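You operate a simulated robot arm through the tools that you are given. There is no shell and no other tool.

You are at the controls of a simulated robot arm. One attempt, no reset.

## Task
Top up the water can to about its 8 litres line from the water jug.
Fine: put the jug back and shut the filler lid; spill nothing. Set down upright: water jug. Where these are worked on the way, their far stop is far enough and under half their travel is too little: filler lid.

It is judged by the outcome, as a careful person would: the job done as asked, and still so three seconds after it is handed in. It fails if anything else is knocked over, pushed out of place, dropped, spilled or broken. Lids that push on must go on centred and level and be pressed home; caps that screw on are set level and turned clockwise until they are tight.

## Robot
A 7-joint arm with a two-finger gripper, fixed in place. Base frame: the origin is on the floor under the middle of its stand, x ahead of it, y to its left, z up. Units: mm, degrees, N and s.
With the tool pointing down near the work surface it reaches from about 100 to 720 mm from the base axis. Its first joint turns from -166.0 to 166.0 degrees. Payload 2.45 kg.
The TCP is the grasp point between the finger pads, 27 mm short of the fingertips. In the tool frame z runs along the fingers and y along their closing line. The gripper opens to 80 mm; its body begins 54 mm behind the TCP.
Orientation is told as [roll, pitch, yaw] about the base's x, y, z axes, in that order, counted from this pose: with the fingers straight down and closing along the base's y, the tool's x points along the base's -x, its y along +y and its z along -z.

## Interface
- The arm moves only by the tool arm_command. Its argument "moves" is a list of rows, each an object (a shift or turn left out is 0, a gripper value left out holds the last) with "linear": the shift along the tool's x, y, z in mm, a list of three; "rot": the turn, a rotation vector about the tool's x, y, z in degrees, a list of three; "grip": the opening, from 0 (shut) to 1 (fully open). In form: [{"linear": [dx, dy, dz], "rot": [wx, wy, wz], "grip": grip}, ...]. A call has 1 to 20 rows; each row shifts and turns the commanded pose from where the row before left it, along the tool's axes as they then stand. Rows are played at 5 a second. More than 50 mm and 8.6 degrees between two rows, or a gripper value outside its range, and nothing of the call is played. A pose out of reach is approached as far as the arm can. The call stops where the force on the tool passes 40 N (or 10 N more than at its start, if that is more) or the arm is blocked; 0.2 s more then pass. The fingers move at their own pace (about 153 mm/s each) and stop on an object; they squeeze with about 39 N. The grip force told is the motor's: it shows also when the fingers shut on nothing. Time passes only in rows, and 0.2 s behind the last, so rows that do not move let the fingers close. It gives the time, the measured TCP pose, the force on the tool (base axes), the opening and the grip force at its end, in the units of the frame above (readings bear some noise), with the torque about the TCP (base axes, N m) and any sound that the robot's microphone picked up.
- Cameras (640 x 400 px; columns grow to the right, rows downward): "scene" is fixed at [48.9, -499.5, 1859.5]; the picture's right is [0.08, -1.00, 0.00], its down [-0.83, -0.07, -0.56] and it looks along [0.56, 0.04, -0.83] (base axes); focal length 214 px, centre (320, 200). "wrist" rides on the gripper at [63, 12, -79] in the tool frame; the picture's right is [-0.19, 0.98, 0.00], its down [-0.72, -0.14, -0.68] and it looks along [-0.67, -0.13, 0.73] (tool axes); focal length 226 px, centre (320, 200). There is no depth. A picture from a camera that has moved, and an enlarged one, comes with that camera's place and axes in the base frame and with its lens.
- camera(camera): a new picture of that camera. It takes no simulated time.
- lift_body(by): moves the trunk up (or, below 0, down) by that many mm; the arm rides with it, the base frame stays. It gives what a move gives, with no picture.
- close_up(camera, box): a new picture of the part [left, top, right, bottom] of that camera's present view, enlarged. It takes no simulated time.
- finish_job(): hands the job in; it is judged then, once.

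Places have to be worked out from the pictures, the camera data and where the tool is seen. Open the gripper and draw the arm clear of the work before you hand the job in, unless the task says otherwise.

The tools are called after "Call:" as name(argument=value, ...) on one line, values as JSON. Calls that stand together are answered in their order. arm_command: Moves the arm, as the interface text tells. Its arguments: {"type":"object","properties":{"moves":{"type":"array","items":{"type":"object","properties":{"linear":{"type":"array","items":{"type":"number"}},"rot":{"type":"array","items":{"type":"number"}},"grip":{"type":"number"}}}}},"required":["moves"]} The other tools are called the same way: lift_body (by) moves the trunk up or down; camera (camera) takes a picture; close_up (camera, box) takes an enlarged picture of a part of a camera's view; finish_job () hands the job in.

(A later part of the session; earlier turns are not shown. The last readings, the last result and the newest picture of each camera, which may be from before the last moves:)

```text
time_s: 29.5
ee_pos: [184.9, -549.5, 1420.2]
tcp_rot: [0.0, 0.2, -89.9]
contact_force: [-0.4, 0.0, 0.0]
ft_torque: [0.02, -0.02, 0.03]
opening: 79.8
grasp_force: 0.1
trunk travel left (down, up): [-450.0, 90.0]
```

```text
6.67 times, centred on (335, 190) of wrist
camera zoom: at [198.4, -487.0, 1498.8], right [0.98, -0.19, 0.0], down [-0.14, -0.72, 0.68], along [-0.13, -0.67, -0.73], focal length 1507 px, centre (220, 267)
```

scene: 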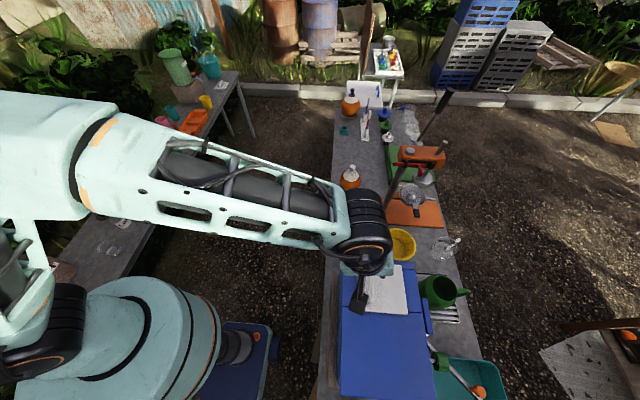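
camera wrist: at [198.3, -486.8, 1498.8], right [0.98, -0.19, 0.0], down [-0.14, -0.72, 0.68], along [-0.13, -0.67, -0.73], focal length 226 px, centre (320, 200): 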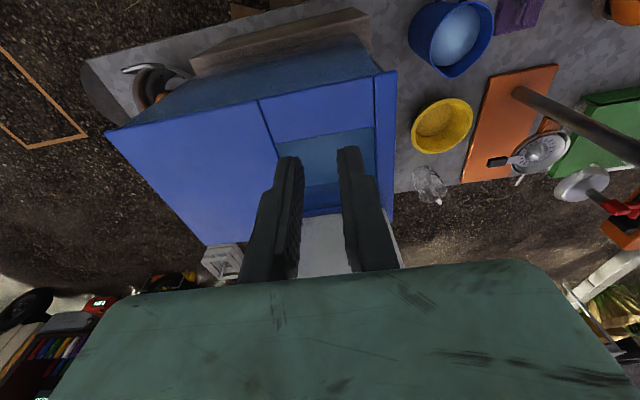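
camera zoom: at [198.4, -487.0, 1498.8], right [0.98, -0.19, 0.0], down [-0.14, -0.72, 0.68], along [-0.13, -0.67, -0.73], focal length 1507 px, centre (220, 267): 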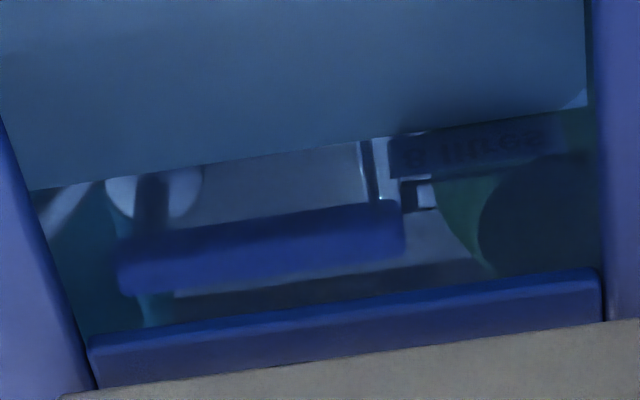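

I can see through the translucent -y wall from inside: a label reading "8 litres" just above the water's far edge (water surface ≈ z 1174). I'll move the camera closer to resolve the line itself.

Call:
arm_command(moves=[{"linear": [-10, 4, 17]}, {"linear": [-10, 4, 18]}, {"linear": [-10, 4, 18]}, {"linear": [-10, 3, 17]}, {}])

Call:
camera(camera="wrist")

Call:
close_up(camera="wrist", box=[270, 160, 370, 230])

```text
time_s: 30.7
ee_pos: [199.2, -589.4, 1351.6]
tcp_rot: [0.0, 0.0, -89.9]
contact_force: [0.0, -0.1, 0.0]
ft_torque: [0.02, 0.02, 0.02]
opening: 80.0
grasp_force: 0.0
trunk travel left (down, up): [-450.0, 90.0]
```

```text
taken
camera wrist: at [214.1, -526.2, 1429.5], right [0.98, -0.19, 0.0], down [-0.14, -0.72, 0.68], along [-0.13, -0.67, -0.73], focal length 226 px, centre (320, 200)
```

wrist: 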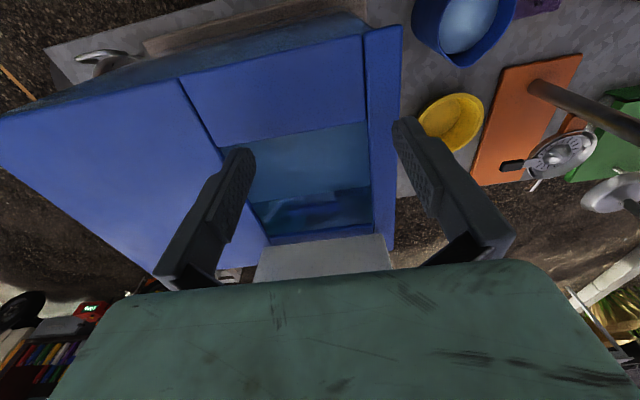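

```text
5.71 times, centred on (320, 195) of wrist
camera zoom: at [214.1, -526.2, 1429.5], right [0.98, -0.19, 0.0], down [-0.14, -0.72, 0.68], along [-0.13, -0.67, -0.73], focal length 1292 px, centre (320, 229)
```

zoom: 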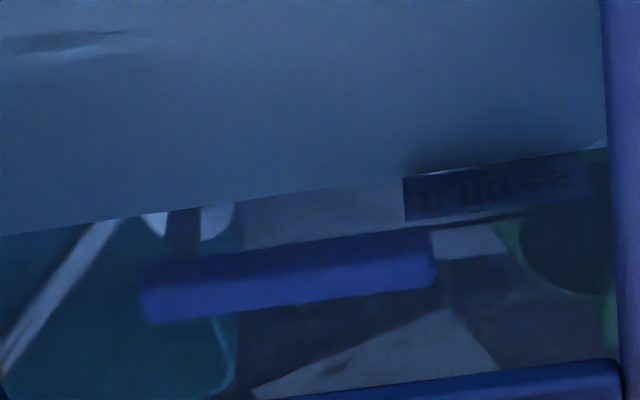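

Call:
close_up(camera="wrist", box=[325, 175, 373, 205])

Call:
close_up(camera="wrist", box=[245, 180, 375, 245])

```text
13.33 times, centred on (349, 190) of wrist
camera zoom: at [214.1, -526.2, 1429.5], right [0.98, -0.19, 0.0], down [-0.14, -0.72, 0.68], along [-0.13, -0.67, -0.73], focal length 3014 px, centre (-67, 333)
```

zoom: 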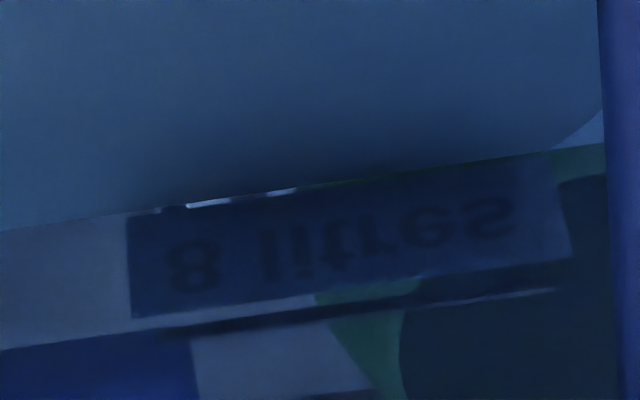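

```text
4.92 times, centred on (310, 212) of wrist
camera zoom: at [214.1, -526.2, 1429.5], right [0.98, -0.19, 0.0], down [-0.14, -0.72, 0.68], along [-0.13, -0.67, -0.73], focal length 1113 px, centre (369, 138)
```

zoom: 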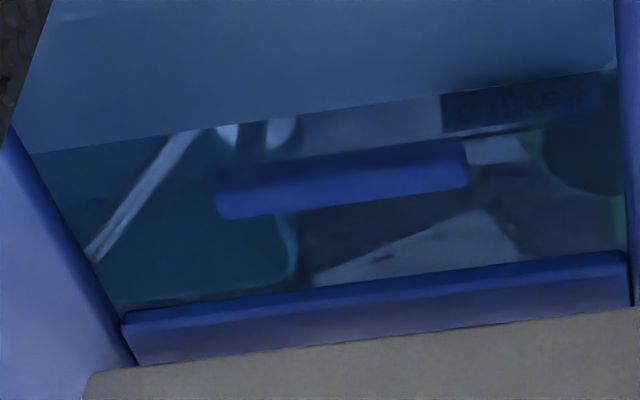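

The "8 litres" label spans roughly 16 mm in height with its lower edge near the present water line, but I see no separate line beside it yet. I'll look at other parts of that wall by yawing the camera and viewing from the +x side.

Call:
arm_command(moves=[{"rot": [0, 0, 7]}, {"rot": [0, 0, 7]}, {"rot": [0, 0, 7]}, {"rot": [0, 0, 7]}, {"rot": [0, 0, 7]}, {"linear": [11, 29, 0]}, {"linear": [11, 29, 2]}, {}])

Call:
camera(camera="wrist")

Call:
close_up(camera="wrist", box=[260, 140, 380, 230])

```text
time_s: 32.5
ee_pos: [257.7, -605.1, 1350.2]
tcp_rot: [-0.1, 0.1, -124.9]
contact_force: [-0.2, 0.6, -0.6]
ft_torque: [0.02, -0.05, 0.01]
opening: 80.1
grasp_force: 0.0
trunk travel left (down, up): [-450.0, 90.0]
```

```text
taken
camera wrist: at [306.0, -561.2, 1428.0], right [0.69, -0.72, 0.0], down [-0.53, -0.51, 0.68], along [-0.49, -0.47, -0.73], focal length 226 px, centre (320, 200)
```

wrist: 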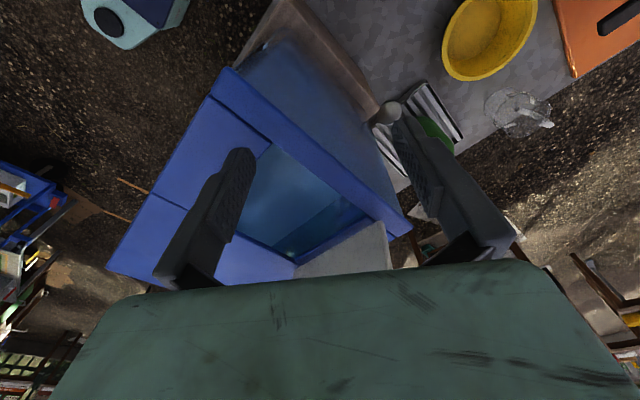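

```text
4.44 times, centred on (320, 185) of wrist
camera zoom: at [306.0, -561.2, 1428.0], right [0.69, -0.72, 0.0], down [-0.53, -0.51, 0.68], along [-0.49, -0.47, -0.73], focal length 1005 px, centre (320, 267)
```

zoom: 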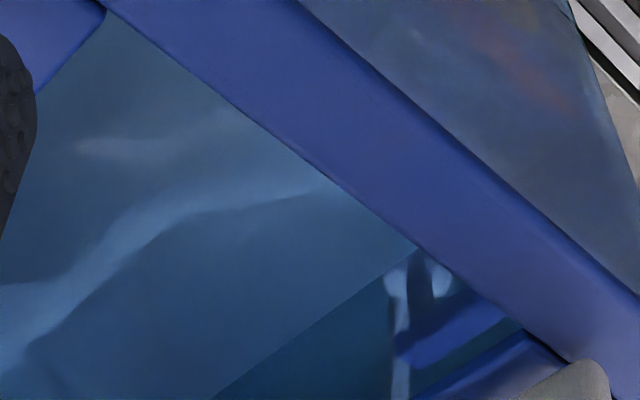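

Call:
close_up(camera="wrist", box=[260, 185, 400, 265])

```text
4.57 times, centred on (330, 225) of wrist
camera zoom: at [306.0, -561.2, 1428.0], right [0.69, -0.72, 0.0], down [-0.53, -0.51, 0.68], along [-0.49, -0.47, -0.73], focal length 1033 px, centre (274, 86)
```

zoom: 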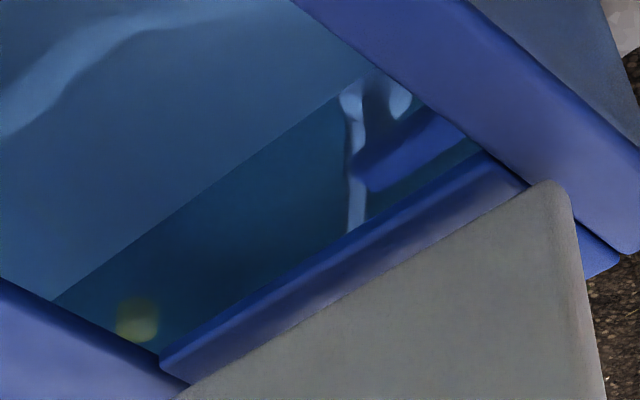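

The wall above the water shows no line from inside, only the label. I'll try to see the outside of that face by reaching past the can's far edge at x≈90, clear of the lid: first rise and shift, then yaw round.

Call:
arm_command(moves=[{"linear": [0, 0, -40]}, {"linear": [0, 0, -40]}, {"linear": [-20, -40, -20]}, {"linear": [-20, -40, 0]}, {"linear": [-20, -40, 0]}, {"linear": [-20, -40, 0]}, {"rot": [0, 0, -8.5]}, {"rot": [0, 0, -8.5]}, {"rot": [0, 0, -8.5]}, {"rot": [0, 0, -8.5]}, {"rot": [0, 0, -8.5]}, {"rot": [0, 0, -8.5]}, {"rot": [0, 0, -8.5]}, {"rot": [0, 0, -8.5]}, {"rot": [0, 0, -8.5]}, {"rot": [0, 0, -8.5]}, {}])

```text
time_s: 36.1
ee_pos: [81.7, -580.3, 1449.0]
tcp_rot: [0.0, 0.1, -39.8]
contact_force: [0.3, -0.2, 0.2]
ft_torque: [0.02, -0.01, 0.03]
opening: 79.7
grasp_force: 0.1
trunk travel left (down, up): [-450.0, 90.0]
```

Call:
arm_command(moves=[{"rot": [0, 0, -8.5]}, {"rot": [0, 0, -8.5]}, {"rot": [0, 0, -8.5]}, {"rot": [0, 0, -8.5]}, {"rot": [0, 0, -8.5]}, {"rot": [0, 0, -8.5]}, {"rot": [0, 0, -8.5]}, {"rot": [0, 0, -8.5]}, {"rot": [0, 0, -8.5]}, {"rot": [0, 0, -8.5]}, {"rot": [5.3, 5.3, 0]}, {"rot": [5.3, 5.3, 0]}, {"rot": [5.3, 5.3, 0]}, {"rot": [5.3, 5.3, 0]}, {"rot": [0, -6.67, 0]}, {"rot": [0, -6.67, 0]}, {"rot": [0, -6.67, 0]}, {}])

Call:
camera(camera="wrist")

Call:
camera(camera="scene")

```text
time_s: 39.9
ee_pos: [82.8, -577.4, 1449.9]
tcp_rot: [-20.7, 2.1, 48.4]
contact_force: [0.8, 0.1, 0.5]
ft_torque: [0.01, 0.02, -0.03]
opening: 80.1
grasp_force: 0.1
trunk travel left (down, up): [-450.0, 90.0]
```

```text
taken
camera wrist: at [13.6, -597.6, 1520.9], right [-0.57, 0.74, -0.35], down [0.41, 0.63, 0.66], along [0.71, 0.23, -0.66], focal length 226 px, centre (320, 200)
```

wrist: 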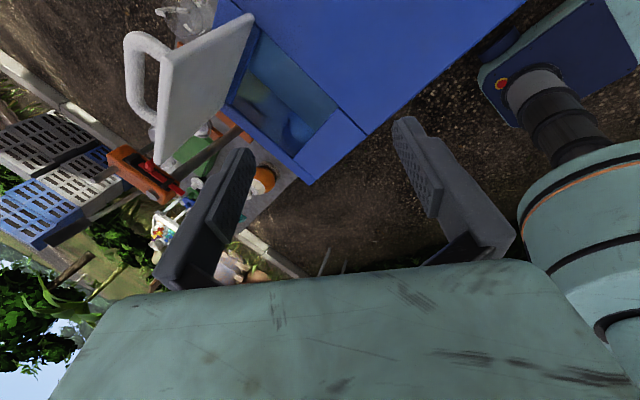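

```text
taken
```

scene: 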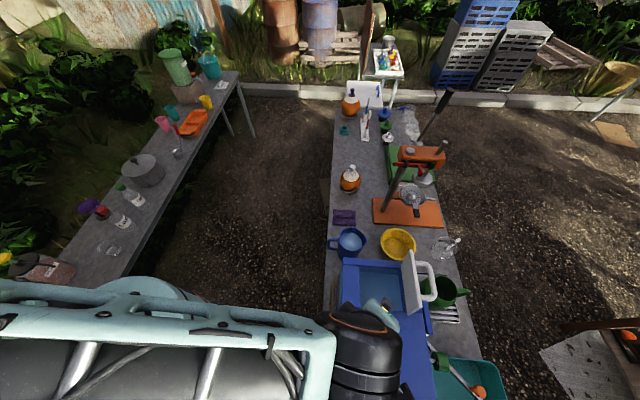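

Call:
arm_command(moves=[{"linear": [38.8, 1.1, 6.5]}, {"linear": [30.7, -20, 25.9]}, {"linear": [30.7, -20, 25.9]}, {"linear": [30.7, -20, 25.9]}, {"linear": [30.7, -20, 25.9]}, {}])

Call:
camera(camera="wrist")

Call:
camera(camera="scene")

```text
time_s: 41.3
ee_pos: [56.2, -775.5, 1382.7]
tcp_rot: [-20.8, 2.2, 48.4]
contact_force: [0.2, 1.7, 1.3]
ft_torque: [-0.01, 0.0, -0.02]
opening: 79.8
grasp_force: 0.0
trunk travel left (down, up): [-450.0, 90.0]
```

```text
taken
camera wrist: at [-12.5, -794.4, 1453.7], right [-0.57, 0.74, -0.35], down [0.41, 0.63, 0.66], along [0.71, 0.23, -0.66], focal length 226 px, centre (320, 200)
```

wrist: 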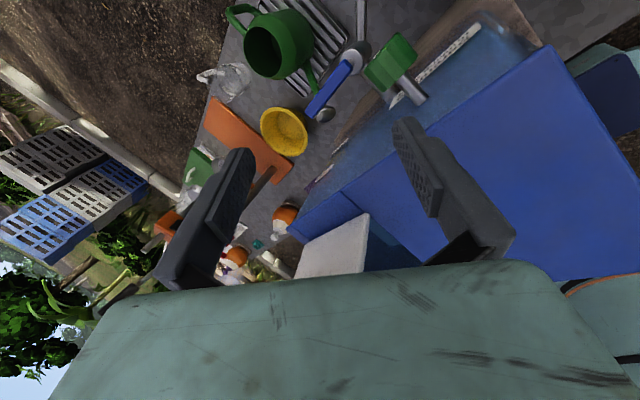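

```text
taken
```

scene: 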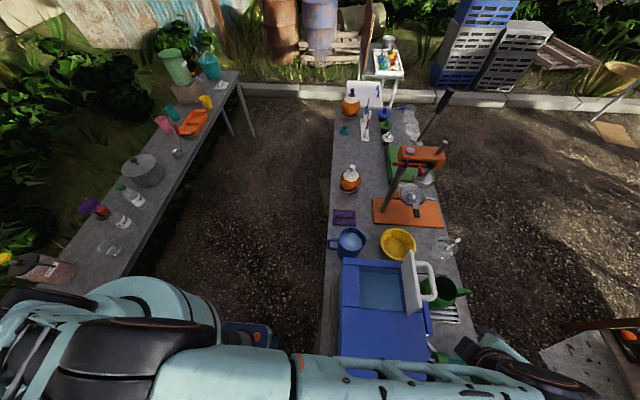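

Reached: the outer face is now visible with a white label and the taps below it. Zooming in.

Call:
close_up(camera="wrist", box=[290, 20, 530, 200])

Call:
close_up(camera="wrist", box=[290, 130, 370, 200])

Call:
close_up(camera="wrist", box=[380, 10, 500, 110])

```text
2.22 times, centred on (410, 110) of wrist
camera zoom: at [-12.5, -794.4, 1453.7], right [-0.57, 0.74, -0.35], down [0.41, 0.63, 0.66], along [0.71, 0.23, -0.66], focal length 502 px, centre (120, 400)
```

zoom: 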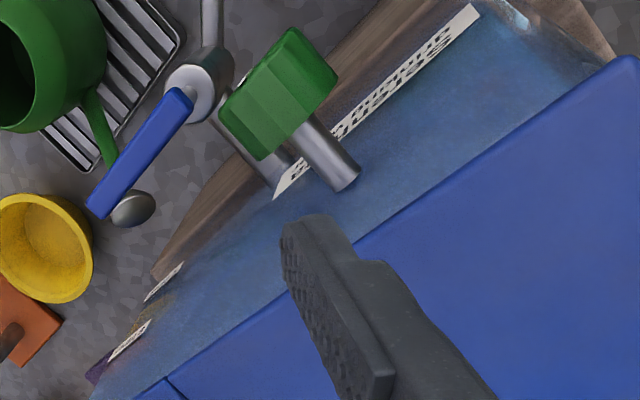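

```text
5.71 times, centred on (330, 165) of wrist
camera zoom: at [-12.5, -794.4, 1453.7], right [-0.57, 0.74, -0.35], down [0.41, 0.63, 0.66], along [0.71, 0.23, -0.66], focal length 1292 px, centre (263, 400)
```

zoom: 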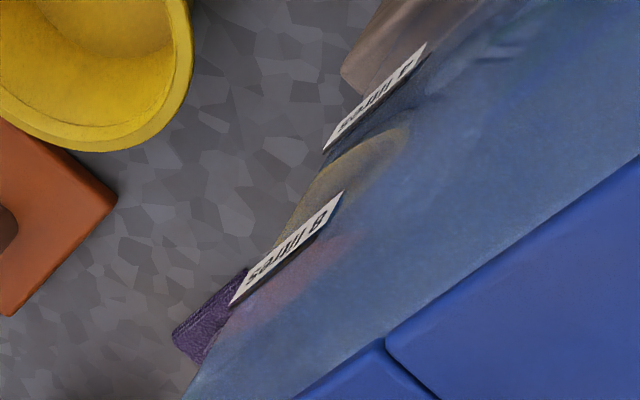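

```text
4.00 times, centred on (440, 60) of wrist
camera zoom: at [-12.5, -794.4, 1453.7], right [-0.57, 0.74, -0.35], down [0.41, 0.63, 0.66], along [0.71, 0.23, -0.66], focal length 904 px, centre (-160, 760)
```

zoom: 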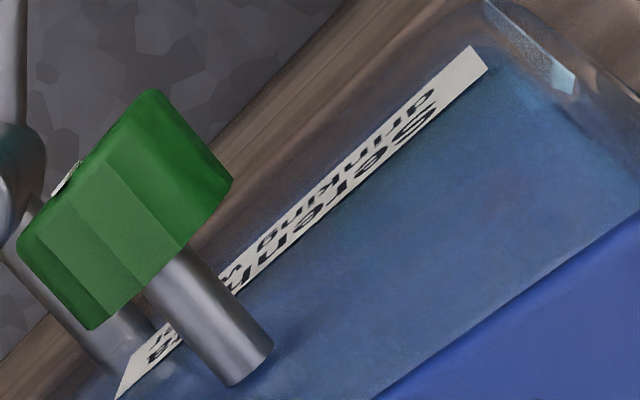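

Call:
close_up(camera="wrist", box=[312, 130, 352, 170])

Call:
close_up(camera="wrist", box=[300, 150, 340, 190])

Call:
close_up(camera="wrist", box=[330, 90, 400, 160])

```text
10.00 times, centred on (332, 150) of wrist
camera zoom: at [-12.5, -794.4, 1453.7], right [-0.57, 0.74, -0.35], down [0.41, 0.63, 0.66], along [0.71, 0.23, -0.66], focal length 2261 px, centre (200, 700)
```

zoom: 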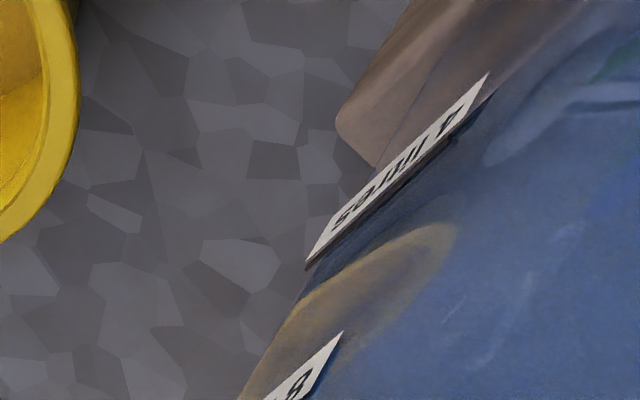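

```text
10.00 times, centred on (320, 170) of wrist
camera zoom: at [-12.5, -794.4, 1453.7], right [-0.57, 0.74, -0.35], down [0.41, 0.63, 0.66], along [0.71, 0.23, -0.66], focal length 2261 px, centre (320, 500)
```

zoom: 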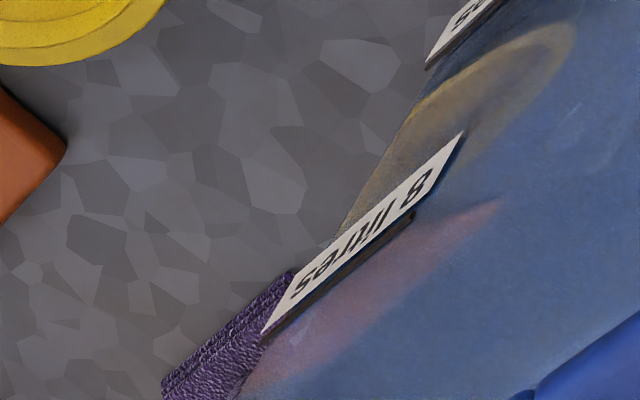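

```text
5.71 times, centred on (365, 125) of wrist
camera zoom: at [-12.5, -794.4, 1453.7], right [-0.57, 0.74, -0.35], down [0.41, 0.63, 0.66], along [0.71, 0.23, -0.66], focal length 1292 px, centre (63, 629)
```

zoom: 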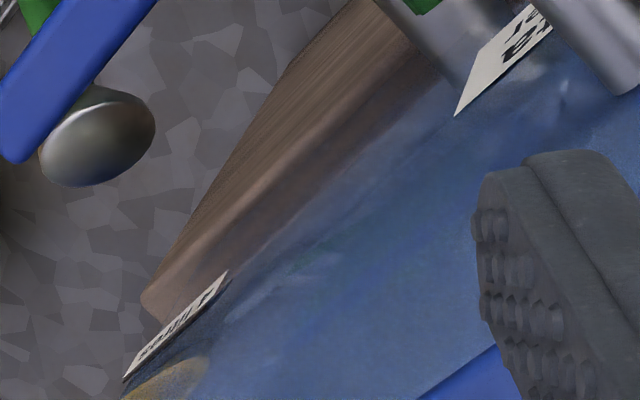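

Call:
close_up(camera="wrist", box=[312, 162, 338, 186])

Call:
close_up(camera="wrist", box=[328, 136, 354, 160])

```text
16.00 times, centred on (325, 174) of wrist
camera zoom: at [-12.5, -794.4, 1453.7], right [-0.57, 0.74, -0.35], down [0.41, 0.63, 0.66], along [0.71, 0.23, -0.66], focal length 3617 px, centre (240, 616)
```

zoom: 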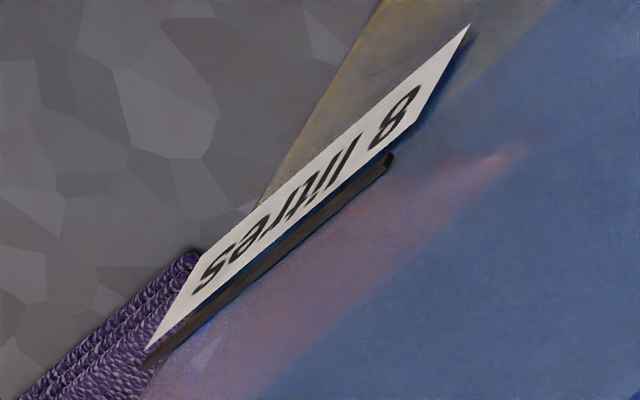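

```text
16.00 times, centred on (341, 148) of wrist
camera zoom: at [-12.5, -794.4, 1453.7], right [-0.57, 0.74, -0.35], down [0.41, 0.63, 0.66], along [0.71, 0.23, -0.66], focal length 3617 px, centre (-16, 1032)
```

zoom: 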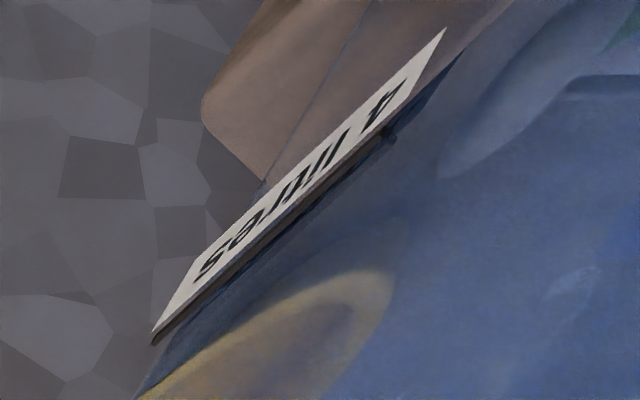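

Now it's clear: each scale mark is a dark raised line just above its label ("4 litres" lower, "8 litres" upper). The 8-litre line is about 15 mm above the present water level, roughly 0.8 L. I'll retract the way I came and then go inspect the jug.

Call:
arm_command(moves=[{"linear": [-30.7, 20, -25.9]}, {"linear": [-30.7, 20, -25.9]}, {"linear": [-30.7, 20, -25.9]}, {"linear": [-30.7, 20, -25.9]}, {"linear": [-30.7, 20, -25.9]}, {"rot": [0, 6.67, 0]}, {"rot": [0, 6.67, 0]}, {"rot": [0, 6.67, 0]}, {"rot": [-5.3, -5.3, 0]}, {"rot": [-5.3, -5.3, 0]}, {"rot": [-5.3, -5.3, 0]}, {"rot": [-5.3, -5.3, 0]}, {}])

Call:
arm_command(moves=[{"rot": [0, 0, 8.44]}, {"rot": [0, 0, 8.44]}, {"rot": [0, 0, 8.44]}, {"rot": [0, 0, 8.44]}, {"rot": [0, 0, 8.44]}, {"rot": [0, 0, 8.44]}, {"rot": [0, 0, 8.44]}, {"rot": [0, 0, 8.44]}, {"rot": [0, 0, 8.44]}, {"rot": [0, 0, 8.44]}, {"rot": [0, 0, 8.44]}, {"rot": [0, 0, 8.44]}, {"rot": [0, 0, 8.44]}, {"rot": [0, 0, 8.44]}, {"rot": [0, 0, 8.44]}, {"rot": [0, 0, 8.44]}, {}])

Call:
close_up(camera="scene", box=[320, 210, 440, 310])

```text
time_s: 44.1
ee_pos: [56.6, -566.0, 1460.1]
tcp_rot: [0.1, -0.1, 45.1]
contact_force: [-0.3, 0.5, -0.5]
ft_torque: [-0.03, -0.04, 0.03]
opening: 79.9
grasp_force: 0.0
trunk travel left (down, up): [-450.0, 90.0]
```

```text
time_s: 47.7
ee_pos: [56.0, -567.7, 1459.5]
tcp_rot: [0.0, 0.0, -90.2]
contact_force: [0.4, 0.1, 0.4]
ft_torque: [0.0, 0.04, 0.0]
opening: 79.9
grasp_force: 0.1
trunk travel left (down, up): [-450.0, 90.0]
```

```text
4.00 times, centred on (380, 260) of scene
camera zoom: at [48.9, -499.5, 1859.5], right [0.08, -1.0, 0.0], down [-0.83, -0.07, -0.56], along [0.56, 0.04, -0.83], focal length 858 px, centre (80, -40)
```

zoom: 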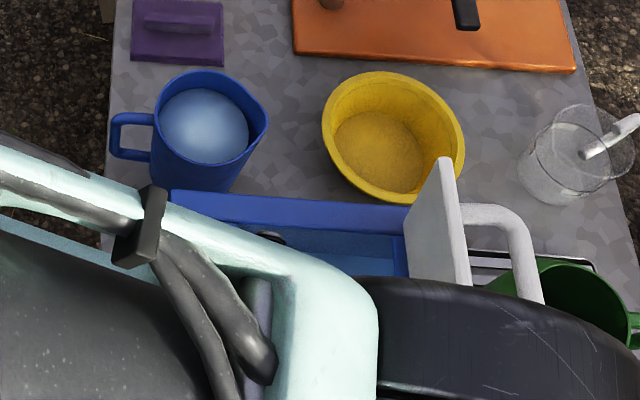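

Call:
arm_command(moves=[{"linear": [40, 20, 0]}, {"linear": [40, 20, 0]}, {"linear": [40, 20, 0]}, {"linear": [40, 20, 0]}, {"linear": [0, 45, 20]}, {"linear": [0, 45, 20]}, {"linear": [0, 45, 20]}, {"linear": [0, 45, 20]}, {"linear": [0, 45, 20]}, {"linear": [0, 45, 20]}, {"linear": [0, 45, 20]}, {}])

Call:
lift_body(by=-150)

Call:
camera(camera="wrist")

Call:
camera(camera="scene")

```text
time_s: 50.3
ee_pos: [454.0, -407.5, 1319.3]
tcp_rot: [0.0, 0.0, -90.0]
contact_force: [0.0, 0.5, 0.4]
ft_torque: [0.01, -0.04, 0.01]
opening: 80.0
grasp_force: 0.1
trunk travel left (down, up): [-450.0, 90.0]
```

```text
time_s: 52.0
ee_pos: [455.0, -406.6, 1169.0]
tcp_rot: [0.1, 0.0, -90.1]
contact_force: [0.2, 0.7, -0.6]
ft_torque: [0.03, 0.03, -0.03]
opening: 80.1
grasp_force: 0.0
trunk travel left (down, up): [-300.0, 240.0]
```

```text
taken
camera wrist: at [467.9, -344.6, 1247.6], right [0.98, -0.19, 0.0], down [-0.14, -0.72, 0.68], along [-0.13, -0.67, -0.73], focal length 226 px, centre (320, 200)
```

wrist: 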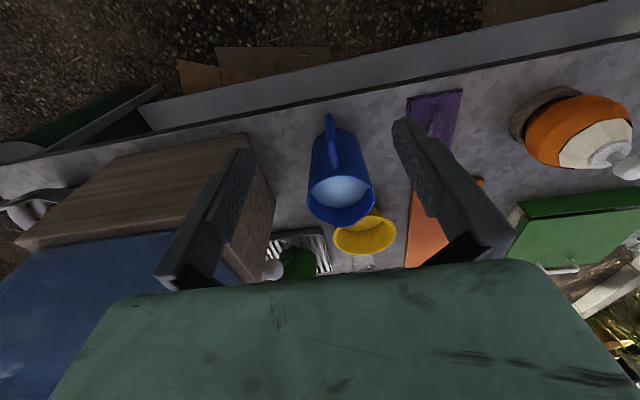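

```text
taken
```

scene: 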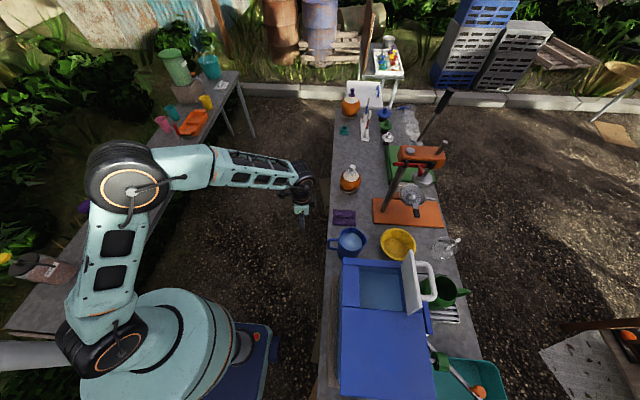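

Call:
close_up(camera="wrist", box=[290, 100, 390, 240])

Call:
close_up(camera="scene", box=[320, 220, 380, 265])

Call:
close_up(camera="scene", box=[360, 262, 410, 312])

```text
2.86 times, centred on (340, 170) of wrist
camera zoom: at [467.9, -344.6, 1247.6], right [0.98, -0.19, 0.0], down [-0.14, -0.72, 0.68], along [-0.13, -0.67, -0.73], focal length 646 px, centre (263, 286)
```

zoom: 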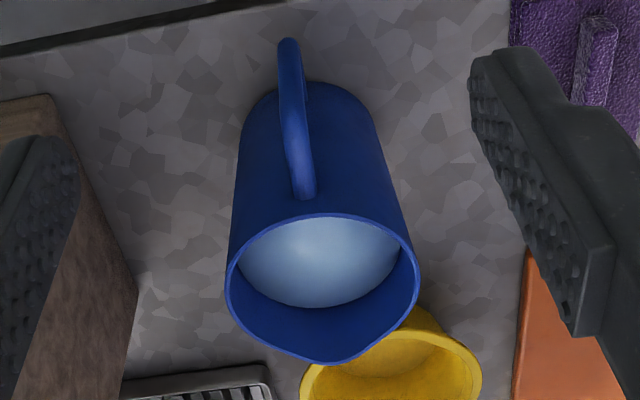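

```text
8.89 times, centred on (350, 242) of scene
camera zoom: at [48.9, -499.5, 1859.5], right [0.08, -1.0, 0.0], down [-0.83, -0.07, -0.56], along [0.56, 0.04, -0.83], focal length 1906 px, centre (53, -178)
```

zoom: 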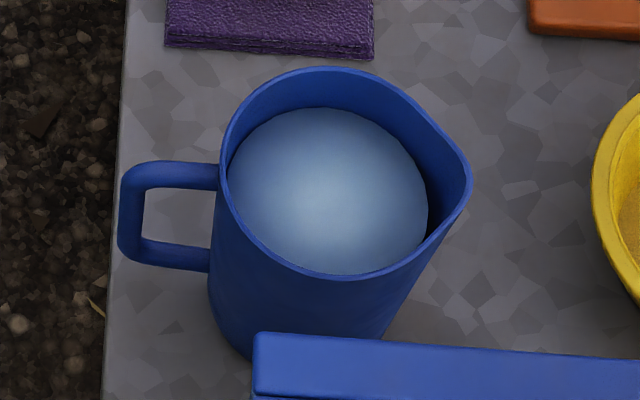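

```text
8.00 times, centred on (385, 287) of scene
camera zoom: at [48.9, -499.5, 1859.5], right [0.08, -1.0, 0.0], down [-0.83, -0.07, -0.56], along [0.56, 0.04, -0.83], focal length 1716 px, centre (-200, -496)
```

zoom: 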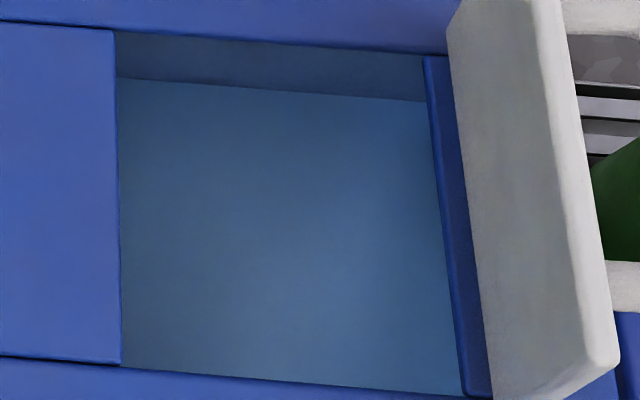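

Jug: axis near (453, -613), rim z≈963, outer diameter ≈114; handle in the y–z plane at x≈451, top bar at z≈940 from y≈-558 to -508. I'll swing the tool to horizontal pointing -y.

Call:
arm_command(moves=[{"rot": [0, -8.2, 0]}, {"rot": [0, -8.2, 0]}, {"rot": [0, -8.2, 0]}, {"rot": [0, -8.2, 0]}, {"rot": [0, -8.2, 0]}, {"rot": [0, -8.2, 0]}, {"rot": [0, -8.2, 0]}, {"rot": [0, -8.2, 0]}, {"rot": [0, -8.2, 0]}, {"rot": [0, -8.2, 0]}, {"rot": [0, -8.0, 0]}, {}])

Call:
camera(camera="wrist")

Call:
camera(camera="scene")

```text
time_s: 54.6
ee_pos: [454.0, -405.8, 1169.3]
tcp_rot: [114.4, -90.1, 155.7]
contact_force: [-0.4, 0.1, 0.3]
ft_torque: [-0.04, 0.04, 0.02]
opening: 80.2
grasp_force: 0.0
trunk travel left (down, up): [-300.0, 240.0]
```

```text
taken
camera wrist: at [467.9, -328.4, 1105.2], right [0.98, 0.0, 0.19], down [-0.14, 0.68, 0.72], along [-0.13, -0.73, 0.67], focal length 226 px, centre (320, 200)
```

wrist: 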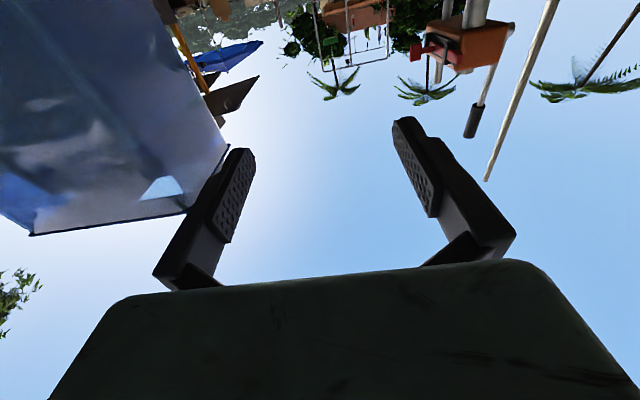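

```text
taken
```

scene: 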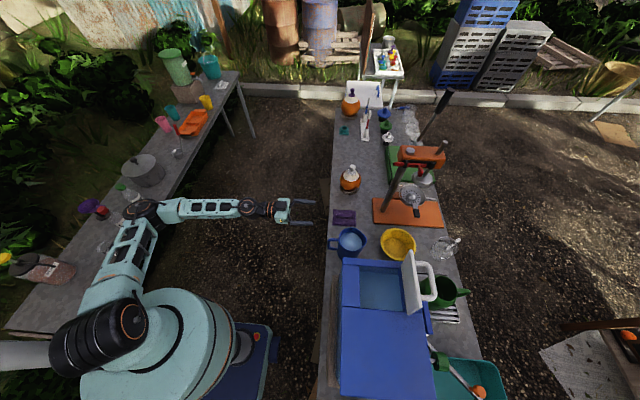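

Call:
arm_command(moves=[{"linear": [45, -0.6, 5]}, {"linear": [45, -0.6, 5]}, {"linear": [45, -0.6, 5]}, {"linear": [45, -0.6, 5]}, {"linear": [30, -0.6, 0]}, {}])

Call:
camera(camera="wrist")

Call:
close_up(camera="scene", box=[290, 200, 370, 270])

```text
time_s: 56.0
ee_pos: [452.5, -429.1, 957.3]
tcp_rot: [-23.0, -90.0, -67.0]
contact_force: [-0.8, -0.4, -0.2]
ft_torque: [0.01, 0.0, 0.01]
opening: 80.0
grasp_force: 0.2
trunk travel left (down, up): [-300.0, 240.0]
```

```text
taken
camera wrist: at [465.5, -349.3, 893.1], right [0.98, 0.0, 0.19], down [-0.14, 0.68, 0.72], along [-0.13, -0.73, 0.67], focal length 226 px, centre (320, 200)
```

wrist: 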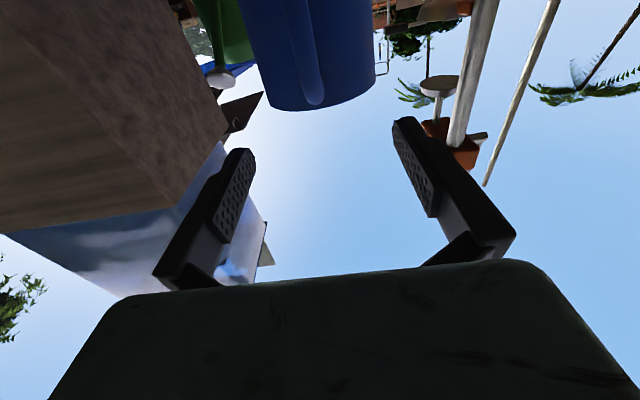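

```text
5.71 times, centred on (330, 235) of scene
camera zoom: at [48.9, -499.5, 1859.5], right [0.08, -1.0, 0.0], down [-0.83, -0.07, -0.56], along [0.56, 0.04, -0.83], focal length 1226 px, centre (263, 0)
```

zoom: 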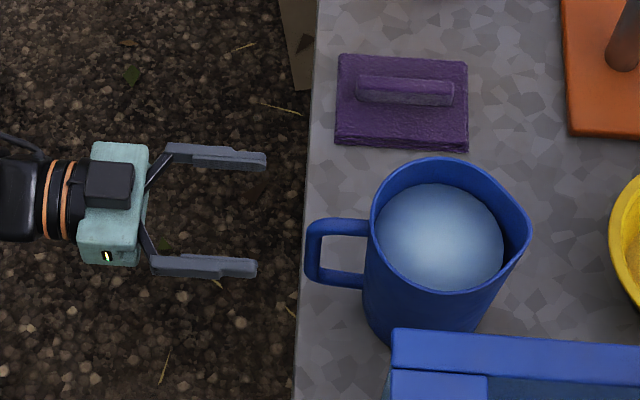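

Call:
arm_command(moves=[{"linear": [8, -1.5, 15]}, {"linear": [8, -1, 15]}, {}])

Call:
close_up(camera="scene", box=[310, 215, 370, 260])

Call:
camera(camera="wrist")

```text
time_s: 56.9
ee_pos: [448.1, -458.6, 941.6]
tcp_rot: [-7.6, -89.9, -82.4]
contact_force: [-0.3, 0.1, -0.4]
ft_torque: [-0.05, 0.02, 0.01]
opening: 79.9
grasp_force: 0.0
trunk travel left (down, up): [-300.0, 240.0]
```

```text
8.89 times, centred on (340, 238) of scene
camera zoom: at [48.9, -499.5, 1859.5], right [0.08, -1.0, 0.0], down [-0.83, -0.07, -0.56], along [0.56, 0.04, -0.83], focal length 1906 px, centre (142, -133)
```

zoom: 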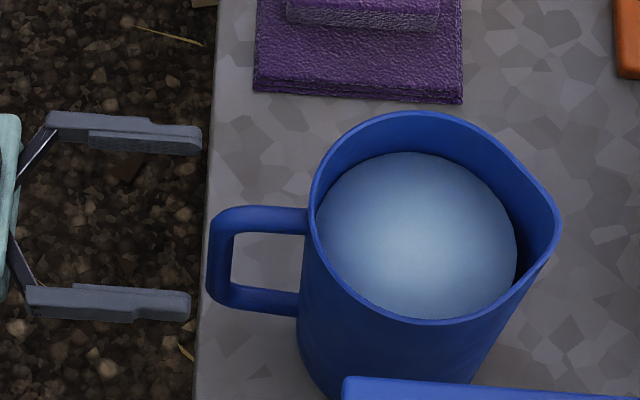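

```text
taken
camera wrist: at [462.1, -378.3, 878.6], right [0.98, 0.0, 0.19], down [-0.14, 0.68, 0.72], along [-0.13, -0.73, 0.67], focal length 226 px, centre (320, 200)
```

wrist: 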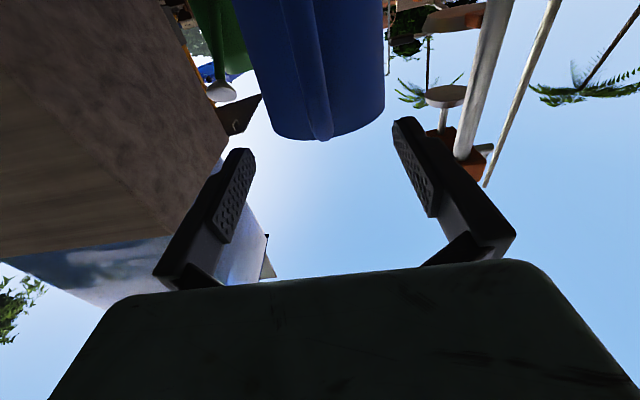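

Fingers look aligned with the handle's top bar in x. Advancing 38 mm, then I'll check again before going the last bit.

Call:
arm_command(moves=[{"linear": [0, 1, 13]}, {"linear": [0, 1, 13]}, {"linear": [0, 0, 12]}, {}])

Call:
close_up(camera="scene", box=[310, 215, 370, 260])

Call:
camera(camera="wrist")

```text
time_s: 57.9
ee_pos: [451.2, -495.5, 943.2]
tcp_rot: [-7.5, -89.9, -82.4]
contact_force: [0.1, 0.2, 0.3]
ft_torque: [-0.02, -0.01, 0.0]
opening: 79.9
grasp_force: 0.0
trunk travel left (down, up): [-300.0, 240.0]
```

```text
8.89 times, centred on (340, 238) of scene
camera zoom: at [48.9, -499.5, 1859.5], right [0.08, -1.0, 0.0], down [-0.83, -0.07, -0.56], along [0.56, 0.04, -0.83], focal length 1906 px, centre (142, -133)
```

zoom: 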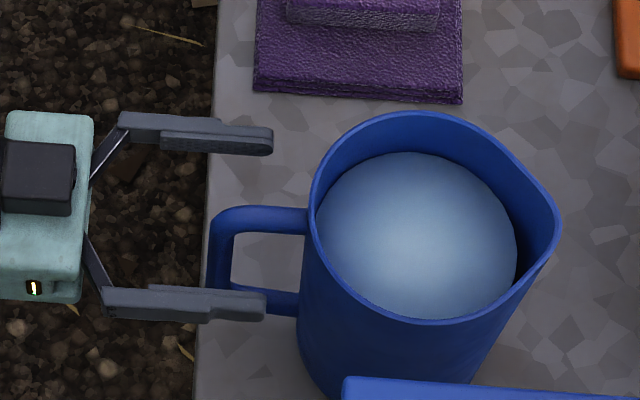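

```text
taken
camera wrist: at [464.7, -416.2, 878.4], right [0.98, 0.0, 0.19], down [-0.14, 0.68, 0.72], along [-0.13, -0.73, 0.67], focal length 226 px, centre (320, 200)
```

wrist: 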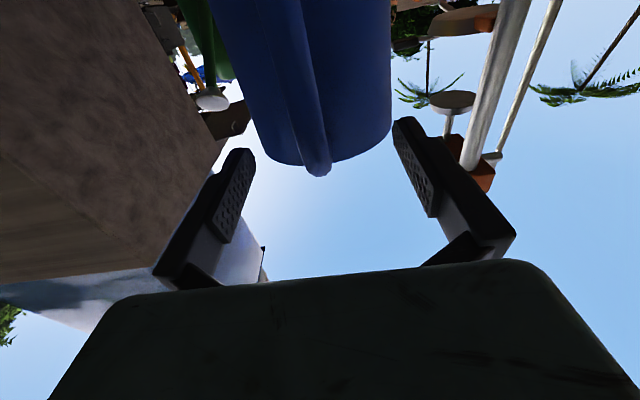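

Call:
arm_command(moves=[{"linear": [1, -0.5, 7]}, {"linear": [1, -0.5, 6]}, {}])

Call:
close_up(camera="scene", box=[310, 215, 370, 260])

Call:
camera(camera="wrist")

```text
time_s: 58.6
ee_pos: [449.5, -508.6, 940.2]
tcp_rot: [-34.1, -89.9, -55.8]
contact_force: [-0.8, 0.5, 0.4]
ft_torque: [0.02, -0.03, -0.01]
opening: 79.9
grasp_force: 0.1
trunk travel left (down, up): [-300.0, 240.0]
```

```text
8.89 times, centred on (340, 238) of scene
camera zoom: at [48.9, -499.5, 1859.5], right [0.08, -1.0, 0.0], down [-0.83, -0.07, -0.56], along [0.56, 0.04, -0.83], focal length 1906 px, centre (142, -133)
```

zoom: 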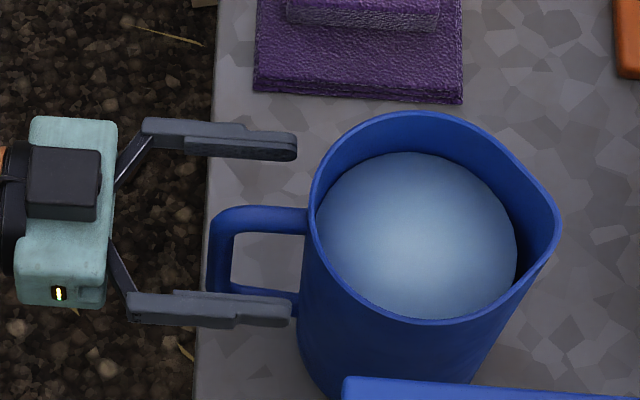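

```text
taken
camera wrist: at [463.5, -428.9, 876.5], right [0.98, 0.0, 0.19], down [-0.14, 0.68, 0.72], along [-0.13, -0.73, 0.67], focal length 226 px, centre (320, 200)
```

wrist: 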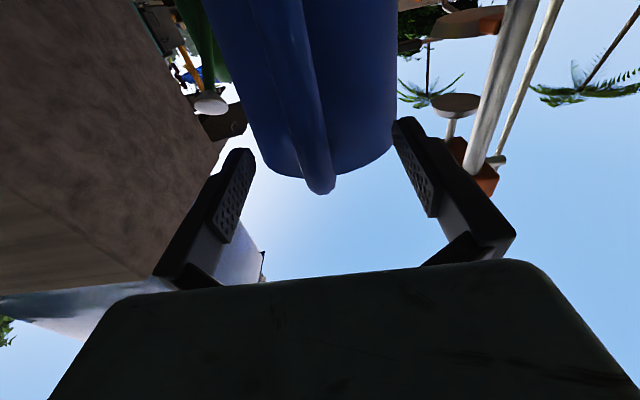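

Call:
arm_command(moves=[{"linear": [-1, 2, 2]}, {"grip": 0.35}, {"grip": 0.25}, {}])

Call:
close_up(camera="scene", box=[310, 215, 370, 260])

Call:
camera(camera="wrist")

```text
time_s: 59.6
ee_pos: [451.5, -510.6, 940.6]
tcp_rot: [-9.4, -89.9, -80.6]
contact_force: [0.4, -0.9, -0.3]
ft_torque: [0.0, 0.02, 0.02]
opening: 20.1
grasp_force: 0.0
trunk travel left (down, up): [-300.0, 240.0]
```

```text
8.89 times, centred on (340, 238) of scene
camera zoom: at [48.9, -499.5, 1859.5], right [0.08, -1.0, 0.0], down [-0.83, -0.07, -0.56], along [0.56, 0.04, -0.83], focal length 1906 px, centre (142, -133)
```

zoom: 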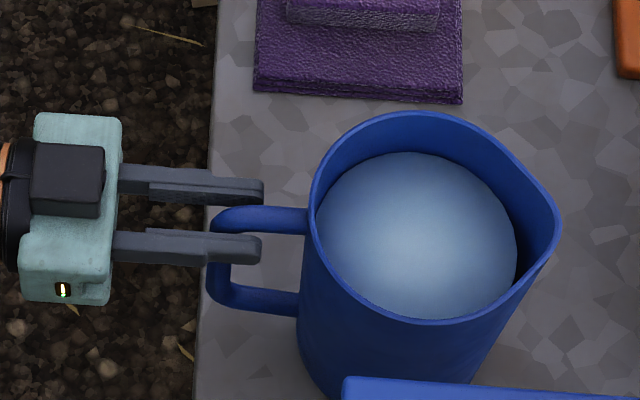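

```text
taken
camera wrist: at [465.2, -430.9, 877.3], right [0.98, 0.0, 0.19], down [-0.14, 0.68, 0.72], along [-0.13, -0.73, 0.67], focal length 226 px, centre (320, 200)
```

wrist: 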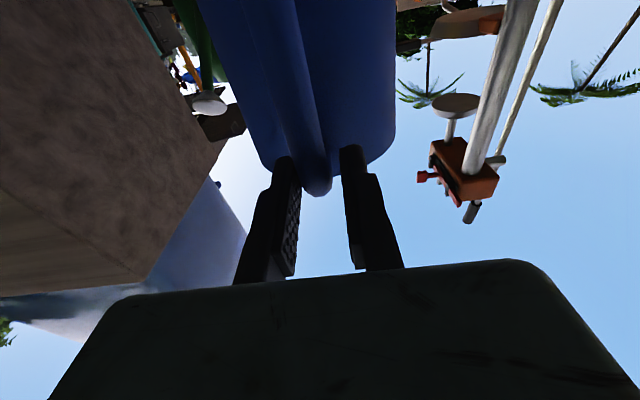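

With the fingers nearly closed the tips retract somewhat, leaving ~23 mm to the jug wall. I'll advance 14 mm more and close.

Call:
arm_command(moves=[{"linear": [0, 0, 7]}, {"linear": [-0.5, 0, 7]}, {"grip": 0.0}, {}, {}])

Call:
close_up(camera="scene", box=[310, 215, 370, 260])

Call:
camera(camera="wrist")

```text
time_s: 60.9
ee_pos: [450.9, -523.9, 942.5]
tcp_rot: [-10.2, -89.8, -79.8]
contact_force: [-4.2, -1.7, -0.1]
ft_torque: [-0.28, -0.02, -0.42]
opening: 13.7
grasp_force: 39.2
trunk travel left (down, up): [-300.0, 240.0]
```

```text
8.89 times, centred on (340, 238) of scene
camera zoom: at [48.9, -499.5, 1859.5], right [0.08, -1.0, 0.0], down [-0.83, -0.07, -0.56], along [0.56, 0.04, -0.83], focal length 1906 px, centre (142, -133)
```

zoom: 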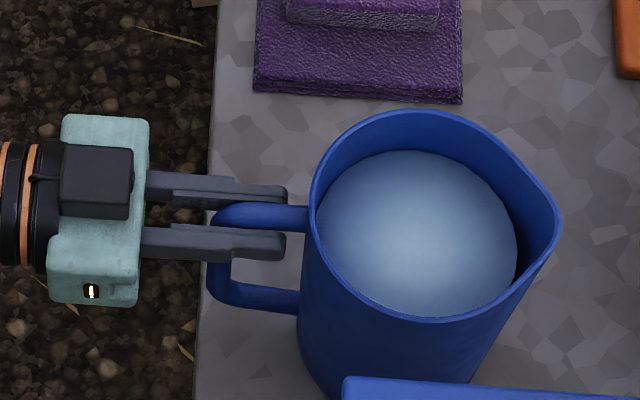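

```text
taken
camera wrist: at [465.3, -445.2, 877.8], right [0.98, 0.0, 0.19], down [-0.14, 0.68, 0.72], along [-0.13, -0.73, 0.67], focal length 226 px, centre (320, 200)
```

wrist: 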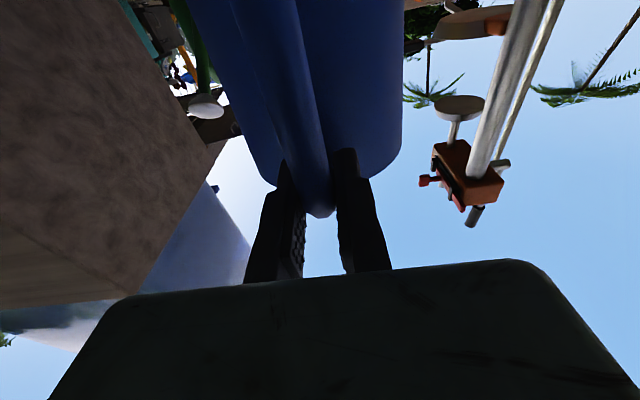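

Handle gripped (13.7 mm thick). Test lift of a few mm to see whether the jug stays level and how heavy it is.

Call:
arm_command(moves=[{"linear": [-2, 0, 0]}, {"linear": [-2, 0, 0]}, {"linear": [-2, 0, 0]}, {}])

Call:
close_up(camera="scene", box=[310, 215, 370, 260])

Call:
camera(camera="wrist")

```text
time_s: 61.9
ee_pos: [452.0, -525.6, 946.4]
tcp_rot: [-19.0, -89.7, -70.9]
contact_force: [0.0, 0.7, -12.3]
ft_torque: [0.96, -0.01, -0.02]
opening: 13.9
grasp_force: 39.2
trunk travel left (down, up): [-300.0, 240.0]
```

```text
8.89 times, centred on (340, 238) of scene
camera zoom: at [48.9, -499.5, 1859.5], right [0.08, -1.0, 0.0], down [-0.83, -0.07, -0.56], along [0.56, 0.04, -0.83], focal length 1906 px, centre (142, -133)
```

zoom: 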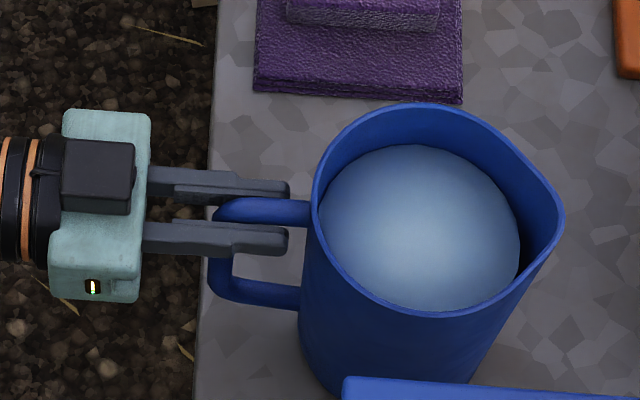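

```text
taken
camera wrist: at [465.6, -445.9, 883.0], right [0.98, 0.0, 0.19], down [-0.14, 0.68, 0.72], along [-0.13, -0.73, 0.67], focal length 226 px, centre (320, 200)
```

wrist: 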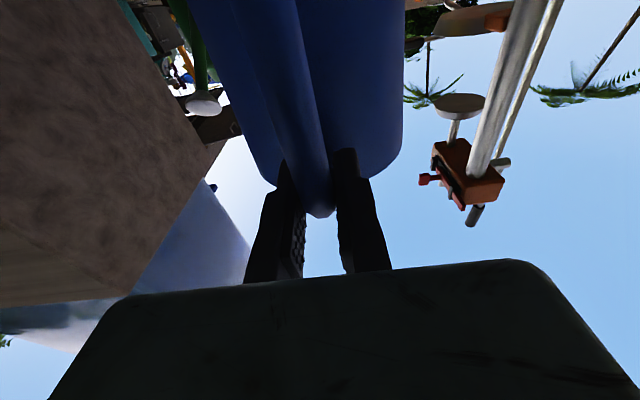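

The full weight (~12.3 N, COM ~78 mm ahead of the grip) is carried and the jug stays level. I'll lift further by arm, then by trunk, watching for droop.

Call:
arm_command(moves=[{"linear": [-8, 0, 0]}, {"linear": [-10, 0, 0]}, {"linear": [-12, 0, 0]}, {"linear": [-12, 0, 0]}, {}])

Call:
camera(camera="wrist")

Call:
close_up(camera="scene", box=[310, 205, 380, 260])

```text
time_s: 63.0
ee_pos: [451.7, -524.7, 990.3]
tcp_rot: [-18.1, -89.9, -71.8]
contact_force: [0.4, -0.5, -13.5]
ft_torque: [0.94, -0.03, -0.01]
opening: 13.7
grasp_force: 38.8
trunk travel left (down, up): [-300.0, 240.0]
```

```text
taken
camera wrist: at [466.0, -446.1, 925.4], right [0.98, 0.0, 0.19], down [-0.14, 0.68, 0.72], along [-0.13, -0.73, 0.67], focal length 226 px, centre (320, 200)
```

wrist: 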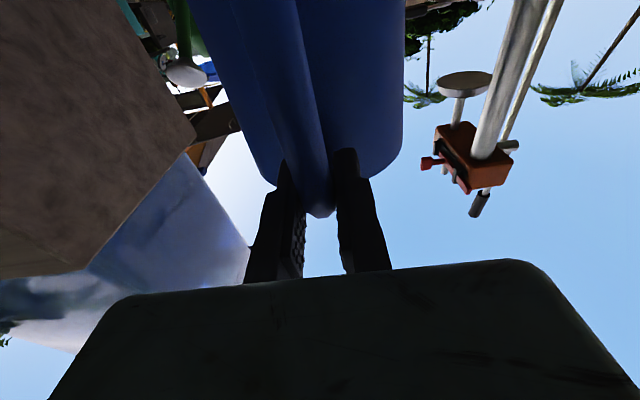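

```text
7.27 times, centred on (345, 232) of scene
camera zoom: at [48.9, -499.5, 1859.5], right [0.08, -1.0, 0.0], down [-0.83, -0.07, -0.56], along [0.56, 0.04, -0.83], focal length 1560 px, centre (138, -36)
```

zoom: 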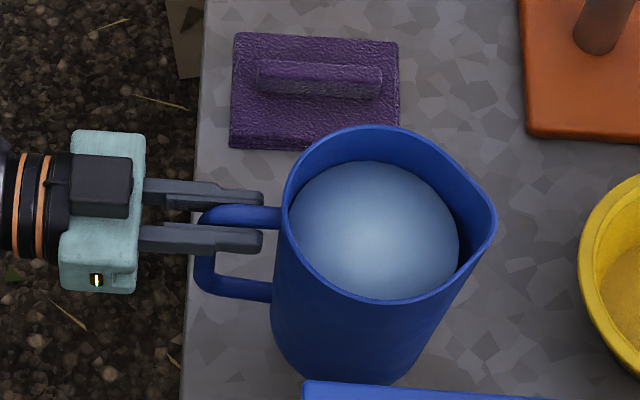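

Call:
lift_body(by=100)

Call:
lift_body(by=110)

Call:
camera(camera="scene")

Call:
camera(camera="wrist")

```text
time_s: 64.4
ee_pos: [452.3, -525.4, 1088.6]
tcp_rot: [-24.9, -89.8, -65.1]
contact_force: [0.4, -0.6, -11.0]
ft_torque: [0.96, 0.01, -0.01]
opening: 13.5
grasp_force: 38.7
trunk travel left (down, up): [-400.0, 140.0]
```

```text
time_s: 65.8
ee_pos: [452.4, -526.7, 1198.9]
tcp_rot: [-25.0, -89.8, -65.0]
contact_force: [0.5, 0.6, -11.9]
ft_torque: [0.95, -0.01, -0.01]
opening: 13.9
grasp_force: 39.2
trunk travel left (down, up): [-510.0, 30.0]
```

```text
taken
```

scene: 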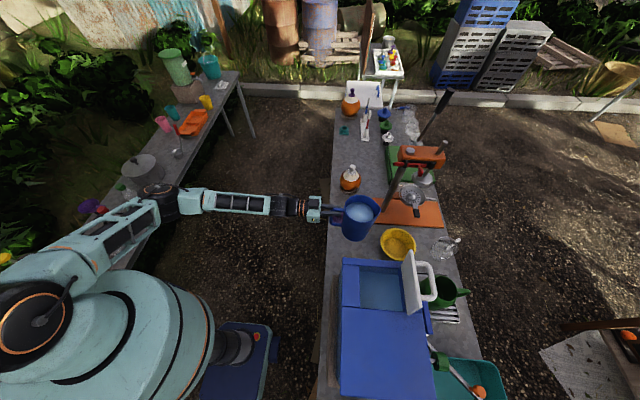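

```text
taken
camera wrist: at [466.2, -446.4, 1134.9], right [0.98, 0.0, 0.19], down [-0.14, 0.68, 0.72], along [-0.13, -0.73, 0.67], focal length 226 px, centre (320, 200)
```

wrist: 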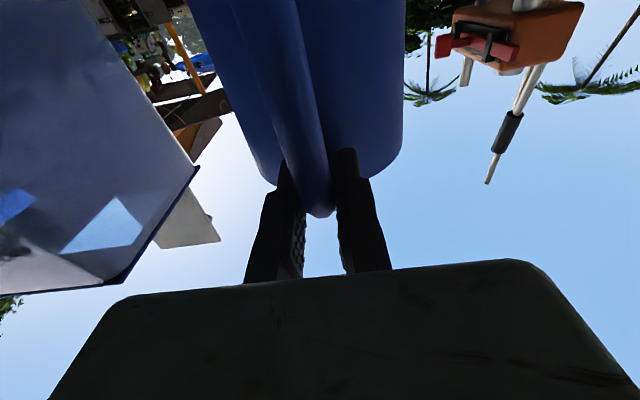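

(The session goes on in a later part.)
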